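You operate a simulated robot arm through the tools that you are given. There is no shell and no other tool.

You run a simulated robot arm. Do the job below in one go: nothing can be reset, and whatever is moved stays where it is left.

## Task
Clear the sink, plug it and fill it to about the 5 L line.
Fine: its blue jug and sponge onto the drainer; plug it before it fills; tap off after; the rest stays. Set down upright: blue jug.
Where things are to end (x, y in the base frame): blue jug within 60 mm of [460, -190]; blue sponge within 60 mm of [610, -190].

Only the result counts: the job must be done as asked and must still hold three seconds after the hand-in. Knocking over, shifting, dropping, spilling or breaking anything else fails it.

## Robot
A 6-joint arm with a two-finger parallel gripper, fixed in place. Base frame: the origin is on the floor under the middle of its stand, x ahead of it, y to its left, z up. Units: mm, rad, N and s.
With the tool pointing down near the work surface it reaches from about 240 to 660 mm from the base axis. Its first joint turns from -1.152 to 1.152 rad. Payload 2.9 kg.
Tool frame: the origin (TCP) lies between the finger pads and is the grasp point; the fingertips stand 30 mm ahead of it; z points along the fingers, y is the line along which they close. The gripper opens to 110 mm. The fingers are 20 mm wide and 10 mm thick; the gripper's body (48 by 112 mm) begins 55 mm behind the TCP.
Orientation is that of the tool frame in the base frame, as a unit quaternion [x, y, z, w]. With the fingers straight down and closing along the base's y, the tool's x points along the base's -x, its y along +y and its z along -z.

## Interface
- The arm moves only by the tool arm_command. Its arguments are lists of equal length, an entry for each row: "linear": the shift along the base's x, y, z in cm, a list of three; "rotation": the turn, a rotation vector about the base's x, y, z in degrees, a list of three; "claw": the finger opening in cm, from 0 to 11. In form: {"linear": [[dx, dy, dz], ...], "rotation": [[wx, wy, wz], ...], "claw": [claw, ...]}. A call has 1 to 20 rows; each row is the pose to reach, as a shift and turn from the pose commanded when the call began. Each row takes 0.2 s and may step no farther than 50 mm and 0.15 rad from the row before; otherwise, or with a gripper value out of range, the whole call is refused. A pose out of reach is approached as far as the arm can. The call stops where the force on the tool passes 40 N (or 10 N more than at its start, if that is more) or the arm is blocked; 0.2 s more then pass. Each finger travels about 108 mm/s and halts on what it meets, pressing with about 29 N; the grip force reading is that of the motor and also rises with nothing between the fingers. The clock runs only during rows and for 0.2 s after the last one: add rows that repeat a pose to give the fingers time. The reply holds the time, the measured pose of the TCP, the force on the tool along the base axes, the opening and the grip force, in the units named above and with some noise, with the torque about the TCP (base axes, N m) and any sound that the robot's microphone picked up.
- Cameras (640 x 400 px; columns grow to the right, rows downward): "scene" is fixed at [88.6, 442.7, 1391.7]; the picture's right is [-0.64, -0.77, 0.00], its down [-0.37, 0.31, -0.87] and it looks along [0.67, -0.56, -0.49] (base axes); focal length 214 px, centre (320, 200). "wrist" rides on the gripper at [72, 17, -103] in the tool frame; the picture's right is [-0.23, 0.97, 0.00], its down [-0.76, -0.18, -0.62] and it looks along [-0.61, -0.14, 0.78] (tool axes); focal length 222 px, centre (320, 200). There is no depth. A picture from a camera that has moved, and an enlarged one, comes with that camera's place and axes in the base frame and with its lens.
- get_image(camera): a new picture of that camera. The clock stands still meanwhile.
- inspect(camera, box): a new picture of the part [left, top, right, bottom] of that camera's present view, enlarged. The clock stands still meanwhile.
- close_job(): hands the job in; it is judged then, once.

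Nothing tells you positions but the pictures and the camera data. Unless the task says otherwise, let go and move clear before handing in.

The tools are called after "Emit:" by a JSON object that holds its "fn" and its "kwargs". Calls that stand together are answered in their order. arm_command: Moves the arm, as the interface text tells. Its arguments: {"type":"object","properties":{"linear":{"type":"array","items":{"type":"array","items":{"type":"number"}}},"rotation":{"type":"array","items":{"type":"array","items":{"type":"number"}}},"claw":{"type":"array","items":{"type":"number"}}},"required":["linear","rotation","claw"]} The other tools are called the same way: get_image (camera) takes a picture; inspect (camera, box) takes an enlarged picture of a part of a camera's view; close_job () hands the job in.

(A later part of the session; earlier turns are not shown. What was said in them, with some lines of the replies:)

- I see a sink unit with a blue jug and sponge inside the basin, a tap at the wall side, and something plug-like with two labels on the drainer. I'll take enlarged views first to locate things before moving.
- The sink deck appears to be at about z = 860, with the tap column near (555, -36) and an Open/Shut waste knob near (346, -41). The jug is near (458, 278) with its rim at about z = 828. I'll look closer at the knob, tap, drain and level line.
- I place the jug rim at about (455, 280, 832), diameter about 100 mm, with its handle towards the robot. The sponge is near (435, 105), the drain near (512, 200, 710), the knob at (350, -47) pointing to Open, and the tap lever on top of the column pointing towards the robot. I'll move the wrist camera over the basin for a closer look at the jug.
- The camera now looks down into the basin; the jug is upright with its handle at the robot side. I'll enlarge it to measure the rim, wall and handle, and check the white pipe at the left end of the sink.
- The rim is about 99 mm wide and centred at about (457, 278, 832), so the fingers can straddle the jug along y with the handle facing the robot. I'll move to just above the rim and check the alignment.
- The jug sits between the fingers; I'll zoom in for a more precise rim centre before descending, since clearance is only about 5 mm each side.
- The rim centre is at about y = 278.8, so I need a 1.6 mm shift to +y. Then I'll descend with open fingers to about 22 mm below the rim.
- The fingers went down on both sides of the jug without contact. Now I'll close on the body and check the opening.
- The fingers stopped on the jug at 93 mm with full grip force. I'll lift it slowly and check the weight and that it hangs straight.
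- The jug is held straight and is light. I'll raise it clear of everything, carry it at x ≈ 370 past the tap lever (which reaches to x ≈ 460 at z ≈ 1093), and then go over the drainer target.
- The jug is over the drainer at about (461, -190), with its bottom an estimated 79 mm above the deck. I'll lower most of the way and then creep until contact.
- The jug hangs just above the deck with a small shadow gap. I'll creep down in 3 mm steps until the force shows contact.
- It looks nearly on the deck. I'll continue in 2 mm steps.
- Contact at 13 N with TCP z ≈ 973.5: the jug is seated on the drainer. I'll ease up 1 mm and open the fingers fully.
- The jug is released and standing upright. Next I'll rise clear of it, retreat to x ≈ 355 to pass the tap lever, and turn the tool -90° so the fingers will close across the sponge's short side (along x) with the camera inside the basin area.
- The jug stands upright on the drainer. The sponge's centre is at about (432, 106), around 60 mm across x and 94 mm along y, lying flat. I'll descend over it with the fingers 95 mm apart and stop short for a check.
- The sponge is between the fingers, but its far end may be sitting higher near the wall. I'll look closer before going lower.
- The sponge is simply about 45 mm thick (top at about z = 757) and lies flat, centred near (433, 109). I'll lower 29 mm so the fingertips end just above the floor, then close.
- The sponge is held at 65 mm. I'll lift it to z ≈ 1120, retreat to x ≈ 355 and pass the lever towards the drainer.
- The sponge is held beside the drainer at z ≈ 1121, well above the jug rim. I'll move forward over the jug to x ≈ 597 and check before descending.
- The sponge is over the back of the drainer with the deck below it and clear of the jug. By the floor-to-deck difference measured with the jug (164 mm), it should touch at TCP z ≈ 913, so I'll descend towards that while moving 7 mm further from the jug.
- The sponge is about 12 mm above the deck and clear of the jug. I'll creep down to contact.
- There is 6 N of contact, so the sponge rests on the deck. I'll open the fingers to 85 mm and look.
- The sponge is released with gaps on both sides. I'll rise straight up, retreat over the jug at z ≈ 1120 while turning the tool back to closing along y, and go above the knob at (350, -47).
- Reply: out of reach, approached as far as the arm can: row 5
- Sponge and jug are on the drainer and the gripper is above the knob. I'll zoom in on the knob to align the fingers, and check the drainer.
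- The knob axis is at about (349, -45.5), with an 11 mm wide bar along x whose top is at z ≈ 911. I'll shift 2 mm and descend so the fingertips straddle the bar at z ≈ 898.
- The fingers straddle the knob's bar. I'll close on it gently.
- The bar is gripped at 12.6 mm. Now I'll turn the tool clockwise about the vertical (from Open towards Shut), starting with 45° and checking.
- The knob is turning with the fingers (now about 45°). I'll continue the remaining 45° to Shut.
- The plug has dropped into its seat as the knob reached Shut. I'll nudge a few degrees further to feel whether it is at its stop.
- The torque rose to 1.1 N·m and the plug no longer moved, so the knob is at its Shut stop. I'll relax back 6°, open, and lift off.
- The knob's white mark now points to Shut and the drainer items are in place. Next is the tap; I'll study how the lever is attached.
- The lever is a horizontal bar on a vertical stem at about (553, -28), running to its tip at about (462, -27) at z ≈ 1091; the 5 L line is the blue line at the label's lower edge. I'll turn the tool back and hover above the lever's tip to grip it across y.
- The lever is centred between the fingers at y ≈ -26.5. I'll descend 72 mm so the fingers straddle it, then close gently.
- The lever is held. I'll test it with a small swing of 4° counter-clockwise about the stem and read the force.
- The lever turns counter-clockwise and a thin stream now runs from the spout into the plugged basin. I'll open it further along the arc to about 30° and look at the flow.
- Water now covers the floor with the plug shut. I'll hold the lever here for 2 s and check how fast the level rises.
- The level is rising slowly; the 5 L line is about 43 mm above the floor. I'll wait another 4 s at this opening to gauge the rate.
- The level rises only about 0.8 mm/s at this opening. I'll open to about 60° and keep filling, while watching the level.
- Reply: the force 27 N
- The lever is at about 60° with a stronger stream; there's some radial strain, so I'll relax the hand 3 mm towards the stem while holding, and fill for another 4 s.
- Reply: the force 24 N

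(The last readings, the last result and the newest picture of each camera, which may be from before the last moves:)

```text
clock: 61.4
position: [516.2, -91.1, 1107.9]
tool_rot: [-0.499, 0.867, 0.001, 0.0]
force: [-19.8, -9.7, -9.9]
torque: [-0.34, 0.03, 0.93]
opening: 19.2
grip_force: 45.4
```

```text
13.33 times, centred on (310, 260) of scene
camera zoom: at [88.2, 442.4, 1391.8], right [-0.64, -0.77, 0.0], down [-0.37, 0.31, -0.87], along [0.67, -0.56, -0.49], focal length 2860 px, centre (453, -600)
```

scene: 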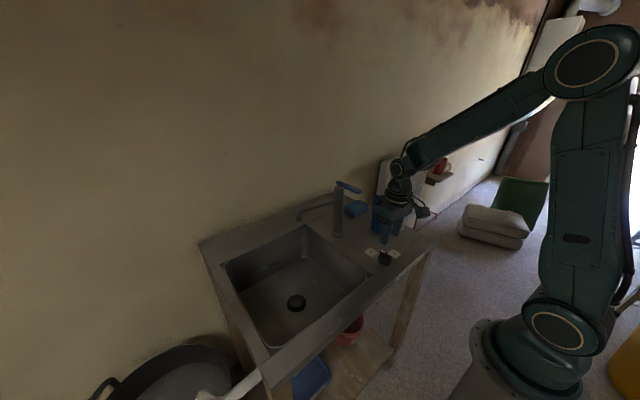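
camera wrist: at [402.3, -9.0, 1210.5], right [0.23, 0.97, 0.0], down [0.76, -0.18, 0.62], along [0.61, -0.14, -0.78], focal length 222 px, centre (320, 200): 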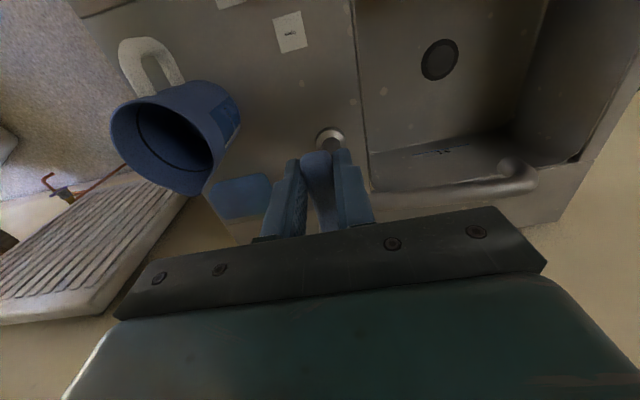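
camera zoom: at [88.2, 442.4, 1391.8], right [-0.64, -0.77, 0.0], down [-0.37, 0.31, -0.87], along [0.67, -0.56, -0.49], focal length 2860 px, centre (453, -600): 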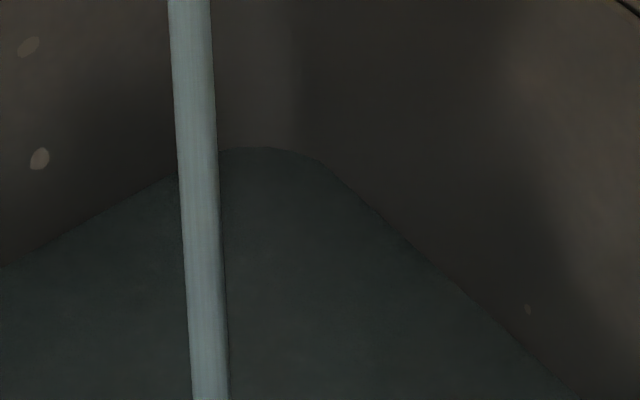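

The waterline is clearly visible: it is about 37 mm below the blue 5 L line. I'll ease the hand position by 1 mm and keep filling in 4 s steps.

Emit:
{"fn": "arm_command", "kwargs": {"linear": [[-0.06, -0.11, 0], [-0.06, -0.11, 0], [-0.06, -0.11, 0], [-0.06, -0.11, 0], [-0.06, -0.11, 0], [-0.06, -0.11, 0], [-0.06, -0.11, 0], [-0.06, -0.11, 0], [-0.06, -0.11, 0], [-0.06, -0.11, 0], [-0.06, -0.11, 0], [-0.06, -0.11, 0], [-0.06, -0.11, 0], [-0.06, -0.11, 0], [-0.06, -0.11, 0], [-0.06, -0.11, 0], [-0.06, -0.11, 0], [-0.06, -0.11, 0], [-0.06, -0.11, 0], [-0.06, -0.11, 0]], "rotation": [[0, 0, 0], [0, 0, 0], [0, 0, 0], [0, 0, 0], [0, 0, 0], [0, 0, 0], [0, 0, 0], [0, 0, 0], [0, 0, 0], [0, 0, 0], [0, 0, 0], [0, 0, 0], [0, 0, 0], [0, 0, 0], [0, 0, 0], [0, 0, 0], [0, 0, 0], [0, 0, 0], [0, 0, 0], [0, 0, 0]], "claw": [1.6, 1.6, 1.6, 1.6, 1.6, 1.6, 1.6, 1.6, 1.6, 1.6, 1.6, 1.6, 1.6, 1.6, 1.6, 1.6, 1.6, 1.6, 1.6, 1.6]}}

Emit:
{"fn": "inspect", "kwargs": {"camera": "scene", "box": [252, 255, 292, 285]}}

```text
clock: 65.6
position: [515.3, -91.1, 1108.5]
tool_rot: [-0.5, 0.866, 0.001, -0.001]
force: [-7.5, 14.9, -13.8]
torque: [0.17, 0.04, 0.95]
opening: 18.9
grip_force: 44.9
```

```text
13.33 times, centred on (272, 270) of scene
camera zoom: at [88.6, 443.1, 1391.5], right [-0.64, -0.77, 0.0], down [-0.37, 0.31, -0.87], along [0.67, -0.56, -0.49], focal length 2860 px, centre (960, -733)
```

zoom: 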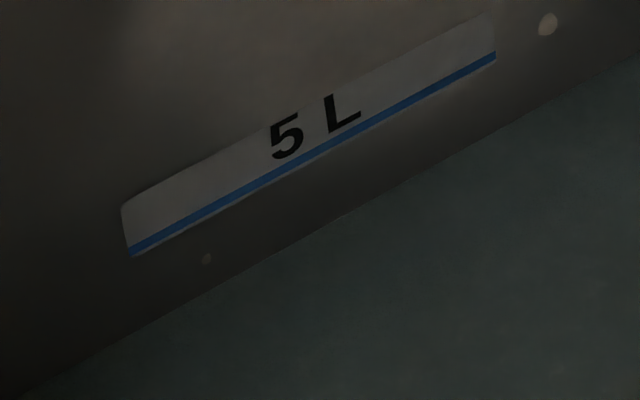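

The level rises about 1 mm/s; roughly 34 mm remain. I'll keep holding and filling.

Emit:
{"fn": "arm_command", "kwargs": {"linear": [[0, 0, 0], [0, 0, 0], [0, 0, 0], [0, 0, 0], [0, 0, 0], [0, 0, 0], [0, 0, 0], [0, 0, 0], [0, 0, 0], [0, 0, 0], [0, 0, 0], [0, 0, 0], [0, 0, 0], [0, 0, 0], [0, 0, 0], [0, 0, 0], [0, 0, 0], [0, 0, 0], [0, 0, 0], [0, 0, 0]], "rotation": [[0, 0, 0], [0, 0, 0], [0, 0, 0], [0, 0, 0], [0, 0, 0], [0, 0, 0], [0, 0, 0], [0, 0, 0], [0, 0, 0], [0, 0, 0], [0, 0, 0], [0, 0, 0], [0, 0, 0], [0, 0, 0], [0, 0, 0], [0, 0, 0], [0, 0, 0], [0, 0, 0], [0, 0, 0], [0, 0, 0]], "claw": [1.6, 1.6, 1.6, 1.6, 1.6, 1.6, 1.6, 1.6, 1.6, 1.6, 1.6, 1.6, 1.6, 1.6, 1.6, 1.6, 1.6, 1.6, 1.6, 1.6]}}

Emit:
{"fn": "inspect", "kwargs": {"camera": "scene", "box": [252, 255, 292, 285]}}

```text
clock: 69.8
position: [516.7, -91.8, 1107.6]
tool_rot: [-0.501, 0.866, 0.001, -0.001]
force: [-7.4, 14.2, -9.7]
torque: [0.15, 0.08, 0.93]
opening: 19.4
grip_force: 44.7
```

```text
13.33 times, centred on (272, 270) of scene
camera zoom: at [88.5, 443.1, 1391.6], right [-0.64, -0.77, 0.0], down [-0.37, 0.31, -0.87], along [0.67, -0.56, -0.49], focal length 2860 px, centre (960, -733)
```

zoom: 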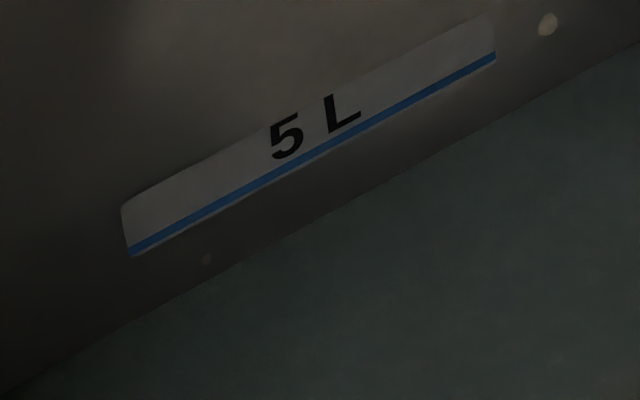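

The waterline has about 67 px (28 mm) to go, at about 12 px per 4 s. I'll continue filling.

Emit:
{"fn": "arm_command", "kwargs": {"linear": [[0, 0, 0], [0, 0, 0], [0, 0, 0], [0, 0, 0], [0, 0, 0], [0, 0, 0], [0, 0, 0], [0, 0, 0], [0, 0, 0], [0, 0, 0], [0, 0, 0], [0, 0, 0], [0, 0, 0], [0, 0, 0], [0, 0, 0], [0, 0, 0], [0, 0, 0], [0, 0, 0], [0, 0, 0], [0, 0, 0]], "rotation": [[0, 0, 0], [0, 0, 0], [0, 0, 0], [0, 0, 0], [0, 0, 0], [0, 0, 0], [0, 0, 0], [0, 0, 0], [0, 0, 0], [0, 0, 0], [0, 0, 0], [0, 0, 0], [0, 0, 0], [0, 0, 0], [0, 0, 0], [0, 0, 0], [0, 0, 0], [0, 0, 0], [0, 0, 0], [0, 0, 0]], "claw": [1.6, 1.6, 1.6, 1.6, 1.6, 1.6, 1.6, 1.6, 1.6, 1.6, 1.6, 1.6, 1.6, 1.6, 1.6, 1.6, 1.6, 1.6, 1.6, 1.6]}}

Emit:
{"fn": "inspect", "kwargs": {"camera": "scene", "box": [252, 255, 292, 285]}}

Emit:
{"fn": "inspect", "kwargs": {"camera": "scene", "box": [190, 180, 430, 360]}}

```text
clock: 74.0
position: [516.4, -91.2, 1107.9]
tool_rot: [-0.5, 0.866, 0.0, 0.0]
force: [-8.3, 9.9, -5.3]
torque: [0.12, 0.09, 0.95]
opening: 19.2
grip_force: 45.5
```

```text
13.33 times, centred on (272, 270) of scene
camera zoom: at [88.4, 443.1, 1391.6], right [-0.64, -0.77, 0.0], down [-0.37, 0.31, -0.87], along [0.67, -0.56, -0.49], focal length 2860 px, centre (960, -733)
```

zoom: 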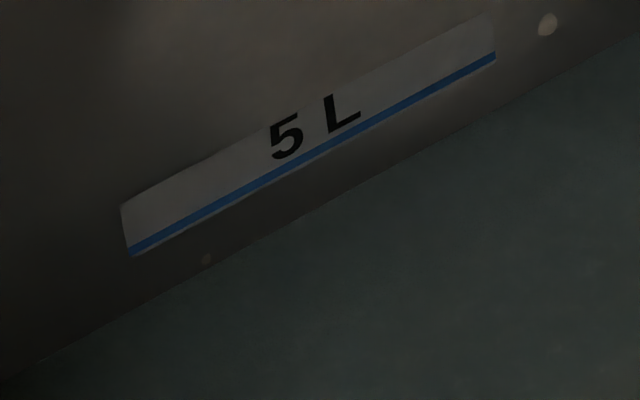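

```text
2.22 times, centred on (310, 270) of scene
camera zoom: at [88.4, 443.1, 1391.6], right [-0.64, -0.77, 0.0], down [-0.37, 0.31, -0.87], along [0.67, -0.56, -0.49], focal length 477 px, centre (342, 44)
```

zoom: 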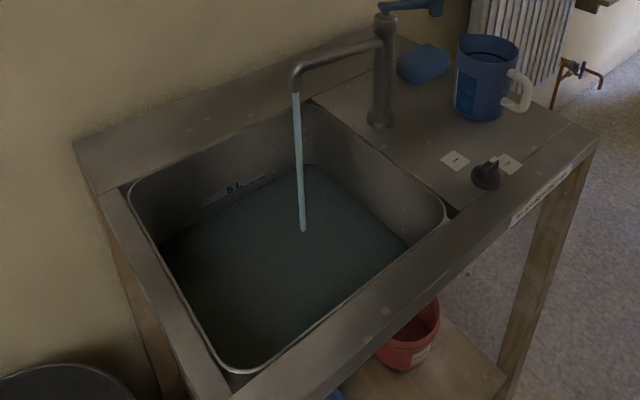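

The waterline is now about 54 px below the line (about 17 s to go at this rate). I'll continue.

Emit:
{"fn": "arm_command", "kwargs": {"linear": [[0, 0, 0], [0, 0, 0], [0, 0, 0], [0, 0, 0], [0, 0, 0], [0, 0, 0], [0, 0, 0], [0, 0, 0], [0, 0, 0], [0, 0, 0], [0, 0, 0], [0, 0, 0], [0, 0, 0], [0, 0, 0], [0, 0, 0], [0, 0, 0], [0, 0, 0], [0, 0, 0], [0, 0, 0], [0, 0, 0]], "rotation": [[0, 0, 0], [0, 0, 0], [0, 0, 0], [0, 0, 0], [0, 0, 0], [0, 0, 0], [0, 0, 0], [0, 0, 0], [0, 0, 0], [0, 0, 0], [0, 0, 0], [0, 0, 0], [0, 0, 0], [0, 0, 0], [0, 0, 0], [0, 0, 0], [0, 0, 0], [0, 0, 0], [0, 0, 0], [0, 0, 0]], "claw": [1.6, 1.6, 1.6, 1.6, 1.6, 1.6, 1.6, 1.6, 1.6, 1.6, 1.6, 1.6, 1.6, 1.6, 1.6, 1.6, 1.6, 1.6, 1.6, 1.6]}}

Emit:
{"fn": "inspect", "kwargs": {"camera": "scene", "box": [252, 255, 292, 285]}}

```text
clock: 78.2
position: [516.2, -91.6, 1108.3]
tool_rot: [-0.5, 0.866, 0.0, 0.0]
force: [-9.1, 9.4, -2.7]
torque: [0.11, 0.15, 0.93]
opening: 19.2
grip_force: 44.9
```

```text
13.33 times, centred on (272, 270) of scene
camera zoom: at [88.3, 443.0, 1391.6], right [-0.64, -0.77, 0.0], down [-0.37, 0.31, -0.87], along [0.67, -0.56, -0.49], focal length 2860 px, centre (960, -733)
```

zoom: 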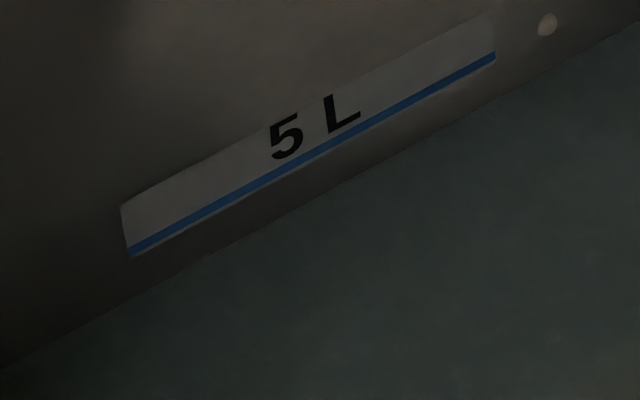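

About 42 px remain, roughly 14 s. I'll do another 4 s.

Emit:
{"fn": "arm_command", "kwargs": {"linear": [[0, 0, 0], [0, 0, 0], [0, 0, 0], [0, 0, 0], [0, 0, 0], [0, 0, 0], [0, 0, 0], [0, 0, 0], [0, 0, 0], [0, 0, 0], [0, 0, 0], [0, 0, 0], [0, 0, 0], [0, 0, 0], [0, 0, 0], [0, 0, 0], [0, 0, 0], [0, 0, 0], [0, 0, 0], [0, 0, 0]], "rotation": [[0, 0, 0], [0, 0, 0], [0, 0, 0], [0, 0, 0], [0, 0, 0], [0, 0, 0], [0, 0, 0], [0, 0, 0], [0, 0, 0], [0, 0, 0], [0, 0, 0], [0, 0, 0], [0, 0, 0], [0, 0, 0], [0, 0, 0], [0, 0, 0], [0, 0, 0], [0, 0, 0], [0, 0, 0], [0, 0, 0]], "claw": [1.6, 1.6, 1.6, 1.6, 1.6, 1.6, 1.6, 1.6, 1.6, 1.6, 1.6, 1.6, 1.6, 1.6, 1.6, 1.6, 1.6, 1.6, 1.6, 1.6]}}

Emit:
{"fn": "inspect", "kwargs": {"camera": "scene", "box": [252, 255, 292, 285]}}

```text
clock: 82.4
position: [516.1, -92.2, 1108.5]
tool_rot: [-0.5, 0.866, 0.0, 0.001]
force: [-10.7, 7.8, -0.2]
torque: [0.07, 0.14, 0.92]
opening: 19.5
grip_force: 45.2
```

```text
13.33 times, centred on (272, 270) of scene
camera zoom: at [88.3, 443.0, 1391.6], right [-0.64, -0.77, 0.0], down [-0.37, 0.31, -0.87], along [0.67, -0.56, -0.49], focal length 2860 px, centre (960, -733)
```

zoom: 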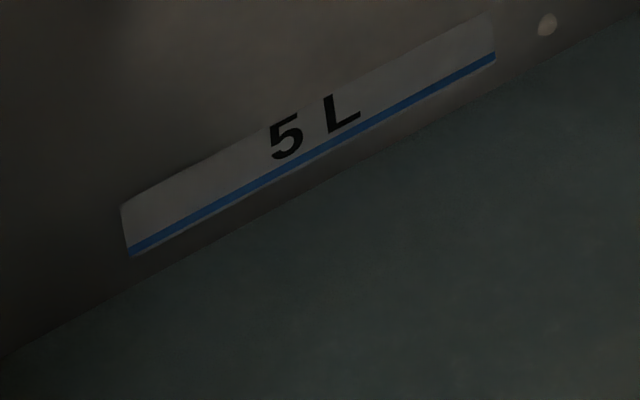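

About 30 px remain. Another 4 s.

Emit:
{"fn": "arm_command", "kwargs": {"linear": [[0, 0, 0], [0, 0, 0], [0, 0, 0], [0, 0, 0], [0, 0, 0], [0, 0, 0], [0, 0, 0], [0, 0, 0], [0, 0, 0], [0, 0, 0], [0, 0, 0], [0, 0, 0], [0, 0, 0], [0, 0, 0], [0, 0, 0], [0, 0, 0], [0, 0, 0], [0, 0, 0], [0, 0, 0], [0, 0, 0]], "rotation": [[0, 0, 0], [0, 0, 0], [0, 0, 0], [0, 0, 0], [0, 0, 0], [0, 0, 0], [0, 0, 0], [0, 0, 0], [0, 0, 0], [0, 0, 0], [0, 0, 0], [0, 0, 0], [0, 0, 0], [0, 0, 0], [0, 0, 0], [0, 0, 0], [0, 0, 0], [0, 0, 0], [0, 0, 0], [0, 0, 0]], "claw": [1.6, 1.6, 1.6, 1.6, 1.6, 1.6, 1.6, 1.6, 1.6, 1.6, 1.6, 1.6, 1.6, 1.6, 1.6, 1.6, 1.6, 1.6, 1.6, 1.6]}}

Emit:
{"fn": "inspect", "kwargs": {"camera": "scene", "box": [252, 255, 292, 285]}}

```text
clock: 86.6
position: [516.1, -91.8, 1108.0]
tool_rot: [-0.501, 0.866, 0.0, 0.0]
force: [-10.1, 8.1, 0.4]
torque: [0.12, 0.12, 0.96]
opening: 19.1
grip_force: 45.4
```

```text
13.33 times, centred on (272, 270) of scene
camera zoom: at [88.3, 443.0, 1391.6], right [-0.64, -0.77, 0.0], down [-0.37, 0.31, -0.87], along [0.67, -0.56, -0.49], focal length 2860 px, centre (960, -733)
```

zoom: 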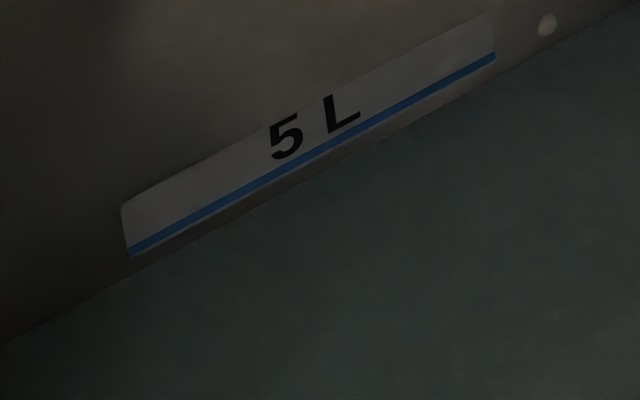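

About 19 px (8 mm) remain. I'll hold 4 s more, then check before closing.

Emit:
{"fn": "arm_command", "kwargs": {"linear": [[0, 0, 0], [0, 0, 0], [0, 0, 0], [0, 0, 0], [0, 0, 0], [0, 0, 0], [0, 0, 0], [0, 0, 0], [0, 0, 0], [0, 0, 0], [0, 0, 0], [0, 0, 0], [0, 0, 0], [0, 0, 0], [0, 0, 0], [0, 0, 0], [0, 0, 0], [0, 0, 0]], "rotation": [[0, 0, 0], [0, 0, 0], [0, 0, 0], [0, 0, 0], [0, 0, 0], [0, 0, 0], [0, 0, 0], [0, 0, 0], [0, 0, 0], [0, 0, 0], [0, 0, 0], [0, 0, 0], [0, 0, 0], [0, 0, 0], [0, 0, 0], [0, 0, 0], [0, 0, 0], [0, 0, 0]], "claw": [1.6, 1.6, 1.6, 1.6, 1.6, 1.6, 1.6, 1.6, 1.6, 1.6, 1.6, 1.6, 1.6, 1.6, 1.6, 1.6, 1.6, 1.6]}}

Emit:
{"fn": "inspect", "kwargs": {"camera": "scene", "box": [252, 255, 292, 285]}}

```text
clock: 90.4
position: [515.1, -91.7, 1108.4]
tool_rot: [-0.501, 0.865, 0.001, 0.0]
force: [-11.5, 6.1, 0.2]
torque: [0.1, 0.12, 0.93]
opening: 19.2
grip_force: 44.6
```

```text
13.33 times, centred on (272, 270) of scene
camera zoom: at [88.3, 442.9, 1391.6], right [-0.64, -0.77, 0.0], down [-0.37, 0.31, -0.87], along [0.67, -0.56, -0.49], focal length 2860 px, centre (960, -733)
```

zoom: 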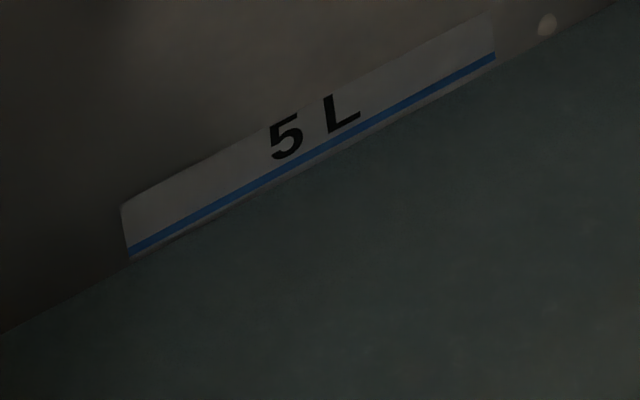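

The water is about 7 px (3 mm) below the blue line. I'll hold 0.8 s more and then swing the lever back along its arc to shut the tap.

Emit:
{"fn": "arm_command", "kwargs": {"linear": [[0, 0, 0], [0, 0, 0], [0, 0, 0], [0, 0, 0], [-0.84, 0.54, 0], [-1.61, 1.19, 0], [-2.29, 1.93, 0], [-2.86, 2.76, 0], [-3.32, 3.65, 0], [-3.66, 4.59, 0], [-3.88, 5.57, 0], [-3.96, 6.57, 0], [-3.96, 6.57, 0]], "rotation": [[0, 0, 0], [0, 0, 0], [0, 0, 0], [0, 0, 0], [0, 0, -7.5], [0, 0, -15], [0, 0, -22.5], [0, 0, -30], [0, 0, -37.5], [0, 0, -45], [0, 0, -52.5], [0, 0, -60], [0, 0, -60]], "claw": [1.6, 1.6, 1.6, 1.6, 1.6, 1.6, 1.6, 1.6, 1.6, 1.6, 1.6, 1.6, 1.6]}}

Emit:
{"fn": "inspect", "kwargs": {"camera": "scene", "box": [252, 255, 292, 285]}}

Emit:
{"fn": "inspect", "kwargs": {"camera": "scene", "box": [270, 160, 390, 260]}}

```text
clock: 93.2
position: [475.1, -26.8, 1108.4]
tool_rot: [-0.001, 1.0, 0.0, -0.002]
force: [-15.5, 7.1, 4.6]
torque: [0.06, 1.09, 0.48]
opening: 18.1
grip_force: 45.2
```

```text
13.33 times, centred on (272, 270) of scene
camera zoom: at [88.1, 443.0, 1391.6], right [-0.64, -0.77, 0.0], down [-0.37, 0.31, -0.87], along [0.67, -0.56, -0.49], focal length 2860 px, centre (960, -733)
```

zoom: 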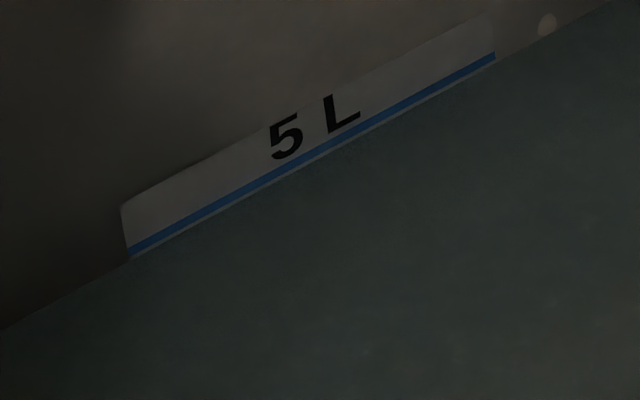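

```text
4.00 times, centred on (330, 210) of scene
camera zoom: at [88.1, 443.0, 1391.6], right [-0.64, -0.77, 0.0], down [-0.37, 0.31, -0.87], along [0.67, -0.56, -0.49], focal length 858 px, centre (280, 160)
```

zoom: 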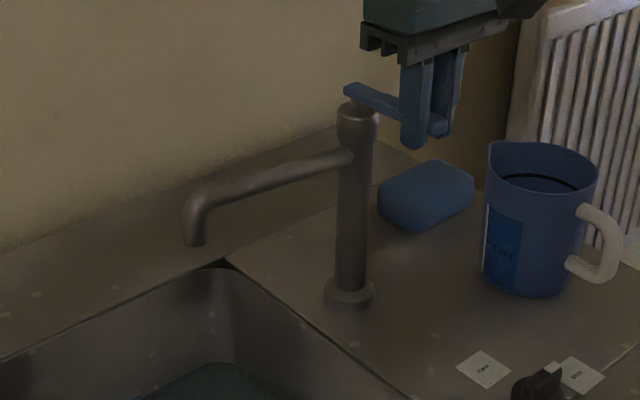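

No stream is visible and the water meets the lower edge of the blue line. I'll press the lever about 2.5° further clockwise to make sure it is fully against its closed stop, then look at the spout.

Emit:
{"fn": "arm_command", "kwargs": {"linear": [[0.1, 0.15, 0], [0.1, 0.33, 0], [0.1, 0.33, 0]], "rotation": [[0, 0, -1.2], [0, 0, -2.5], [0, 0, -2.5]], "claw": [1.6, 1.6, 1.6]}}

Emit:
{"fn": "inspect", "kwargs": {"camera": "scene", "box": [290, 190, 350, 240]}}

Emit:
{"fn": "inspect", "kwargs": {"camera": "scene", "box": [225, 220, 345, 310]}}

```text
clock: 94.0
position: [476.0, -26.6, 1108.5]
tool_rot: [0.024, 1.0, 0.0, -0.002]
force: [-26.4, -6.7, 3.3]
torque: [-0.09, -0.21, 0.86]
opening: 19.0
grip_force: 45.4
```

```text
8.00 times, centred on (320, 215) of scene
camera zoom: at [87.7, 442.5, 1391.8], right [-0.64, -0.77, 0.0], down [-0.37, 0.31, -0.87], along [0.67, -0.56, -0.49], focal length 1716 px, centre (320, 80)
```

zoom: 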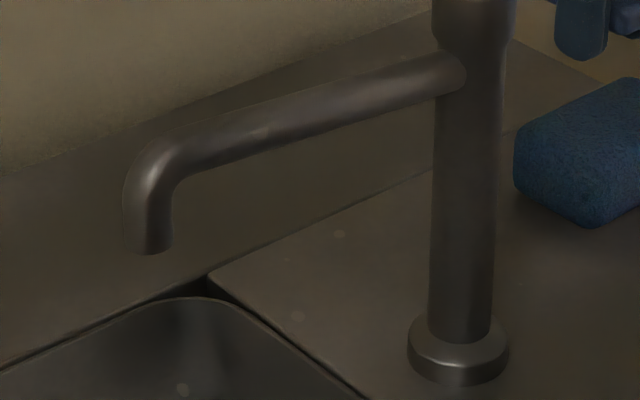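

```text
4.44 times, centred on (285, 265) of scene
camera zoom: at [87.7, 442.5, 1391.8], right [-0.64, -0.77, 0.0], down [-0.37, 0.31, -0.87], along [0.67, -0.56, -0.49], focal length 953 px, centre (476, -89)
```

zoom: 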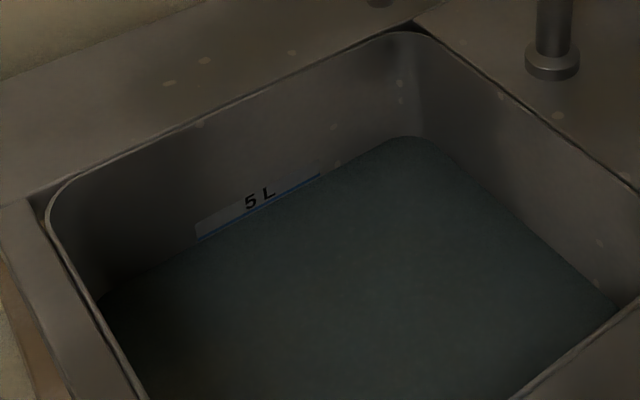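

No water runs and the lever would not go further, so the tap is shut. I'll relax the strain, open the fingers and lift away.

Emit:
{"fn": "arm_command", "kwargs": {"linear": [[-0.15, -0.1, 0], [-0.15, -0.1, 0], [-0.15, -0.1, 0], [-0.15, -0.1, 0], [-0.15, -0.1, 3], [-0.15, -0.1, 7], [-0.15, -0.1, 10]], "rotation": [[0, 0, 0.5], [0, 0, 0.5], [0, 0, 0.5], [0, 0, 0.5], [0, 0, 0.5], [0, 0, 0.5], [0, 0, 0.5]], "claw": [1.6, 3, 4.5, 5, 5, 5, 5]}}

Emit:
{"fn": "inspect", "kwargs": {"camera": "scene", "box": [328, 176, 364, 200]}}

Emit:
{"fn": "inspect", "kwargs": {"camera": "scene", "box": [252, 255, 292, 285]}}

Emit:
{"fn": "inspect", "kwargs": {"camera": "scene", "box": [290, 190, 350, 240]}}

```text
clock: 95.6
position: [477.5, -26.1, 1207.4]
tool_rot: [0.018, 1.0, 0.0, -0.001]
force: [0.0, 0.4, -0.5]
torque: [-0.01, 0.01, 0.04]
opening: 50.0
grip_force: 0.2
```

```text
16.00 times, centred on (346, 188) of scene
camera zoom: at [88.6, 442.7, 1391.7], right [-0.64, -0.77, 0.0], down [-0.37, 0.31, -0.87], along [0.67, -0.56, -0.49], focal length 3432 px, centre (-96, 392)
```

zoom: 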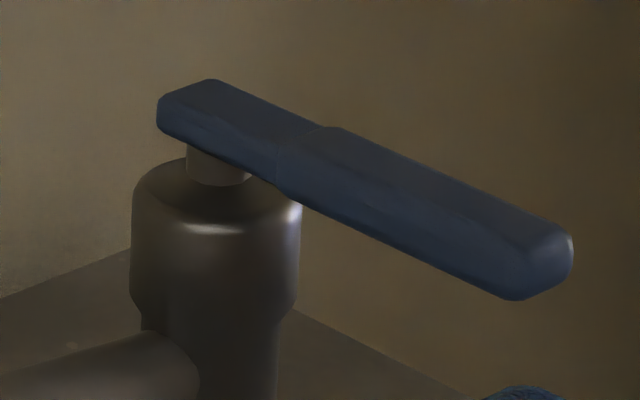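

```text
13.33 times, centred on (272, 270) of scene
camera zoom: at [88.6, 442.7, 1391.7], right [-0.64, -0.77, 0.0], down [-0.37, 0.31, -0.87], along [0.67, -0.56, -0.49], focal length 2860 px, centre (960, -733)
```

zoom: 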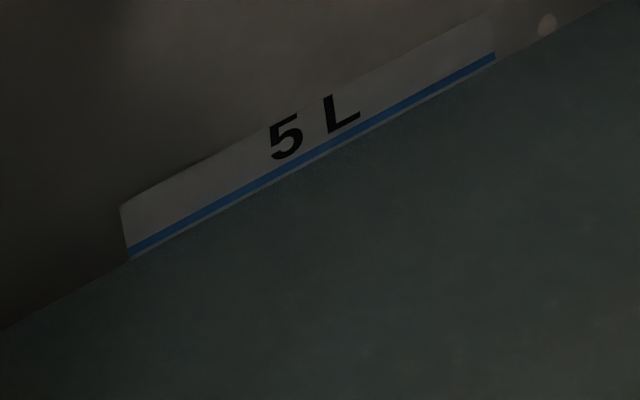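

```text
8.00 times, centred on (320, 215) of scene
camera zoom: at [88.6, 442.7, 1391.7], right [-0.64, -0.77, 0.0], down [-0.37, 0.31, -0.87], along [0.67, -0.56, -0.49], focal length 1716 px, centre (320, 80)
```

zoom: 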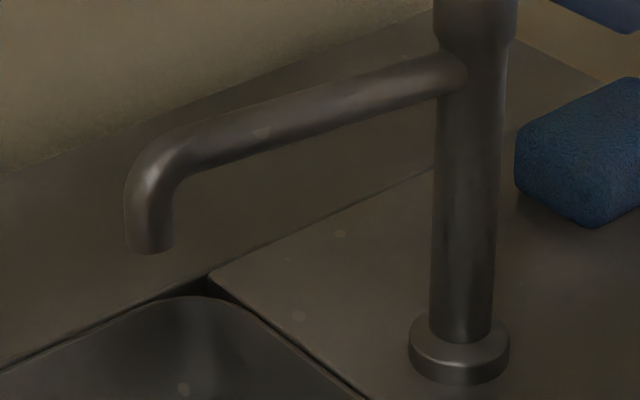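

The lever is back exactly where it began and the spout is dry; the water stands at the blue line's lower edge. I'll move the arm clear and verify that the level holds and the jug and sponge are in place.

Emit:
{"fn": "arm_command", "kwargs": {"linear": [[-3, 1, 2], [-6, 3, 4], [-9, 5, 6], [-12, 7, 8], [-15, 9, 10], [-17, 11, 11.5], [-17, 12, 11.5], [-17, 12, 11.5], [-17, 12, 11.5], [-17, 12, 11.5], [-17, 12, 11.5], [-17, 12, 11.5], [-17, 12, 11.5], [-17, 12, 11.5], [-17, 12, 11.5], [-17, 12, 11.5], [-17, 12, 11.5], [-17, 12, 11.5], [-17, 12, 11.5], [-17, 12, 11.5]], "rotation": [[0, 0, 0], [0, 0, 0], [0, 0, 0], [0, 0, 0], [0, 0, 0], [0, 0, 0], [0, 0, 0], [0, 0, 0], [0, 0, 0], [0, 0, 0], [0, 0, 0], [0, 0, 0], [0, 0, 0], [0, 0, 0], [0, 0, 0], [0, 0, 0], [0, 0, 0], [0, 0, 0], [0, 0, 0], [0, 0, 0]], "claw": [5, 5, 5, 5, 5, 5, 5, 5, 5, 5, 5, 5, 5, 5, 5, 5, 5, 5, 5, 5]}}

Emit:
{"fn": "get_image", "kwargs": {"camera": "scene"}}

Emit:
{"fn": "inspect", "kwargs": {"camera": "scene", "box": [252, 255, 292, 285]}}

Emit:
{"fn": "inspect", "kwargs": {"camera": "scene", "box": [320, 170, 440, 280]}}

Emit:
{"fn": "get_image", "kwargs": {"camera": "wrist"}}

```text
clock: 99.8
position: [307.0, 97.7, 1323.3]
tool_rot: [0.017, 1.0, -0.001, -0.001]
force: [0.1, -1.3, 0.1]
torque: [0.03, -0.01, 0.06]
opening: 50.0
grip_force: 0.1
```

```text
taken
```

scene: 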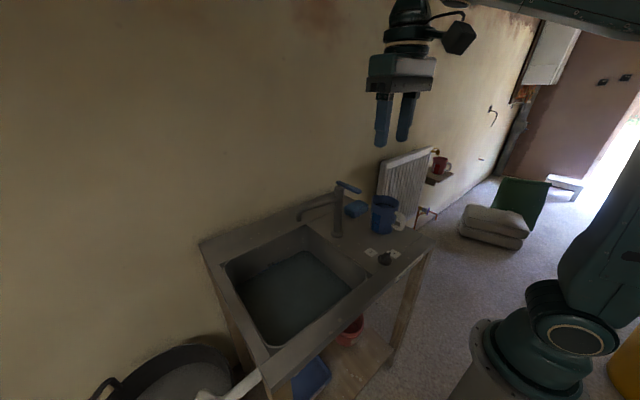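

```text
13.33 times, centred on (272, 270) of scene
camera zoom: at [88.6, 442.7, 1391.7], right [-0.64, -0.77, 0.0], down [-0.37, 0.31, -0.87], along [0.67, -0.56, -0.49], focal length 2860 px, centre (960, -733)
```

zoom: 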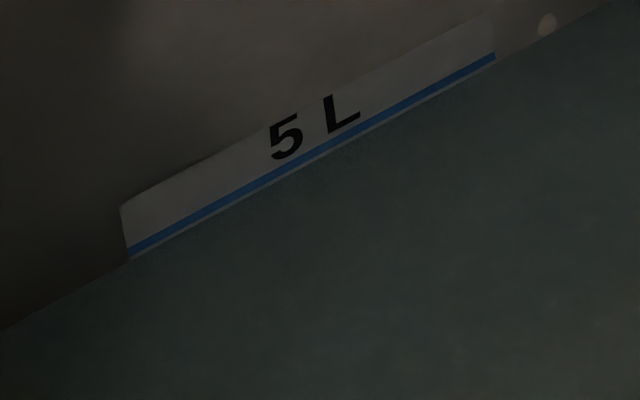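

```text
3.64 times, centred on (380, 225) of scene
camera zoom: at [88.6, 442.7, 1391.7], right [-0.64, -0.77, 0.0], down [-0.37, 0.31, -0.87], along [0.67, -0.56, -0.49], focal length 780 px, centre (102, 109)
```

zoom: 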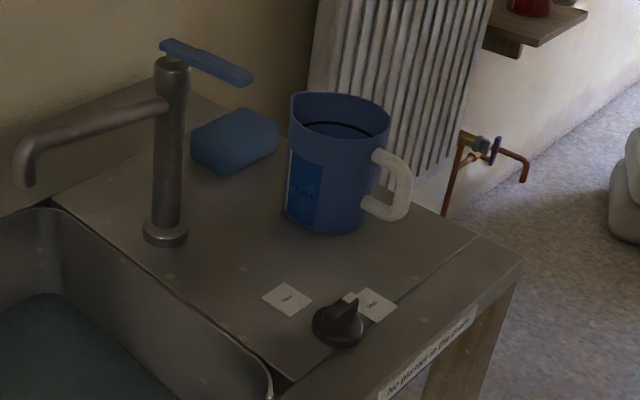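

```text
taken
camera wrist: at [232.9, 116.5, 1425.5], right [0.26, 0.97, 0.0], down [0.75, -0.2, 0.62], along [0.6, -0.16, -0.78], focal length 222 px, centre (320, 200)
```

wrist: 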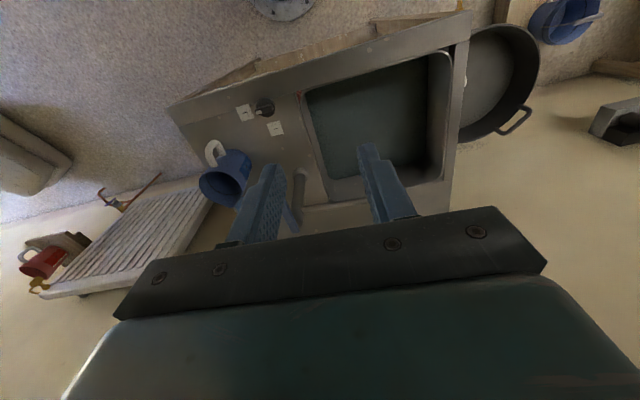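

Everything checks out: the water level is steady at the 5 L line, the tap is shut, the knob points to Shut, and the jug (about 460, -189) and sponge (about 606, -190) are on the drainer with the arm clear. I'm handing in.

Emit:
{"fn": "close_job", "kwargs": {}}

```text
The job is handed in.
```

The sink is cleared, plugged and filled to about the 5 L line, and I handed the job in; no verdict has come back.

- **Blue jug:** it stands upright on the drainer at about (460, -189), 1 mm from the target.
- **Blue sponge:** it lies on the drainer at about (606, -190), 4 mm from the target.
- **Plug:** I turned the waste knob from Open to Shut until it met its stop, before any water ran.
- **Water:** the level sits at the lower edge of the blue 5 L line, about 2 mm under its middle. That is roughly 4.8 L. It held steady for several seconds after the tap was closed.
- **Tap:** the lever is back at its starting position and the spout is dry.

Nothing else on or around the sink looked moved in the last pictures, and the arm is clear of it.
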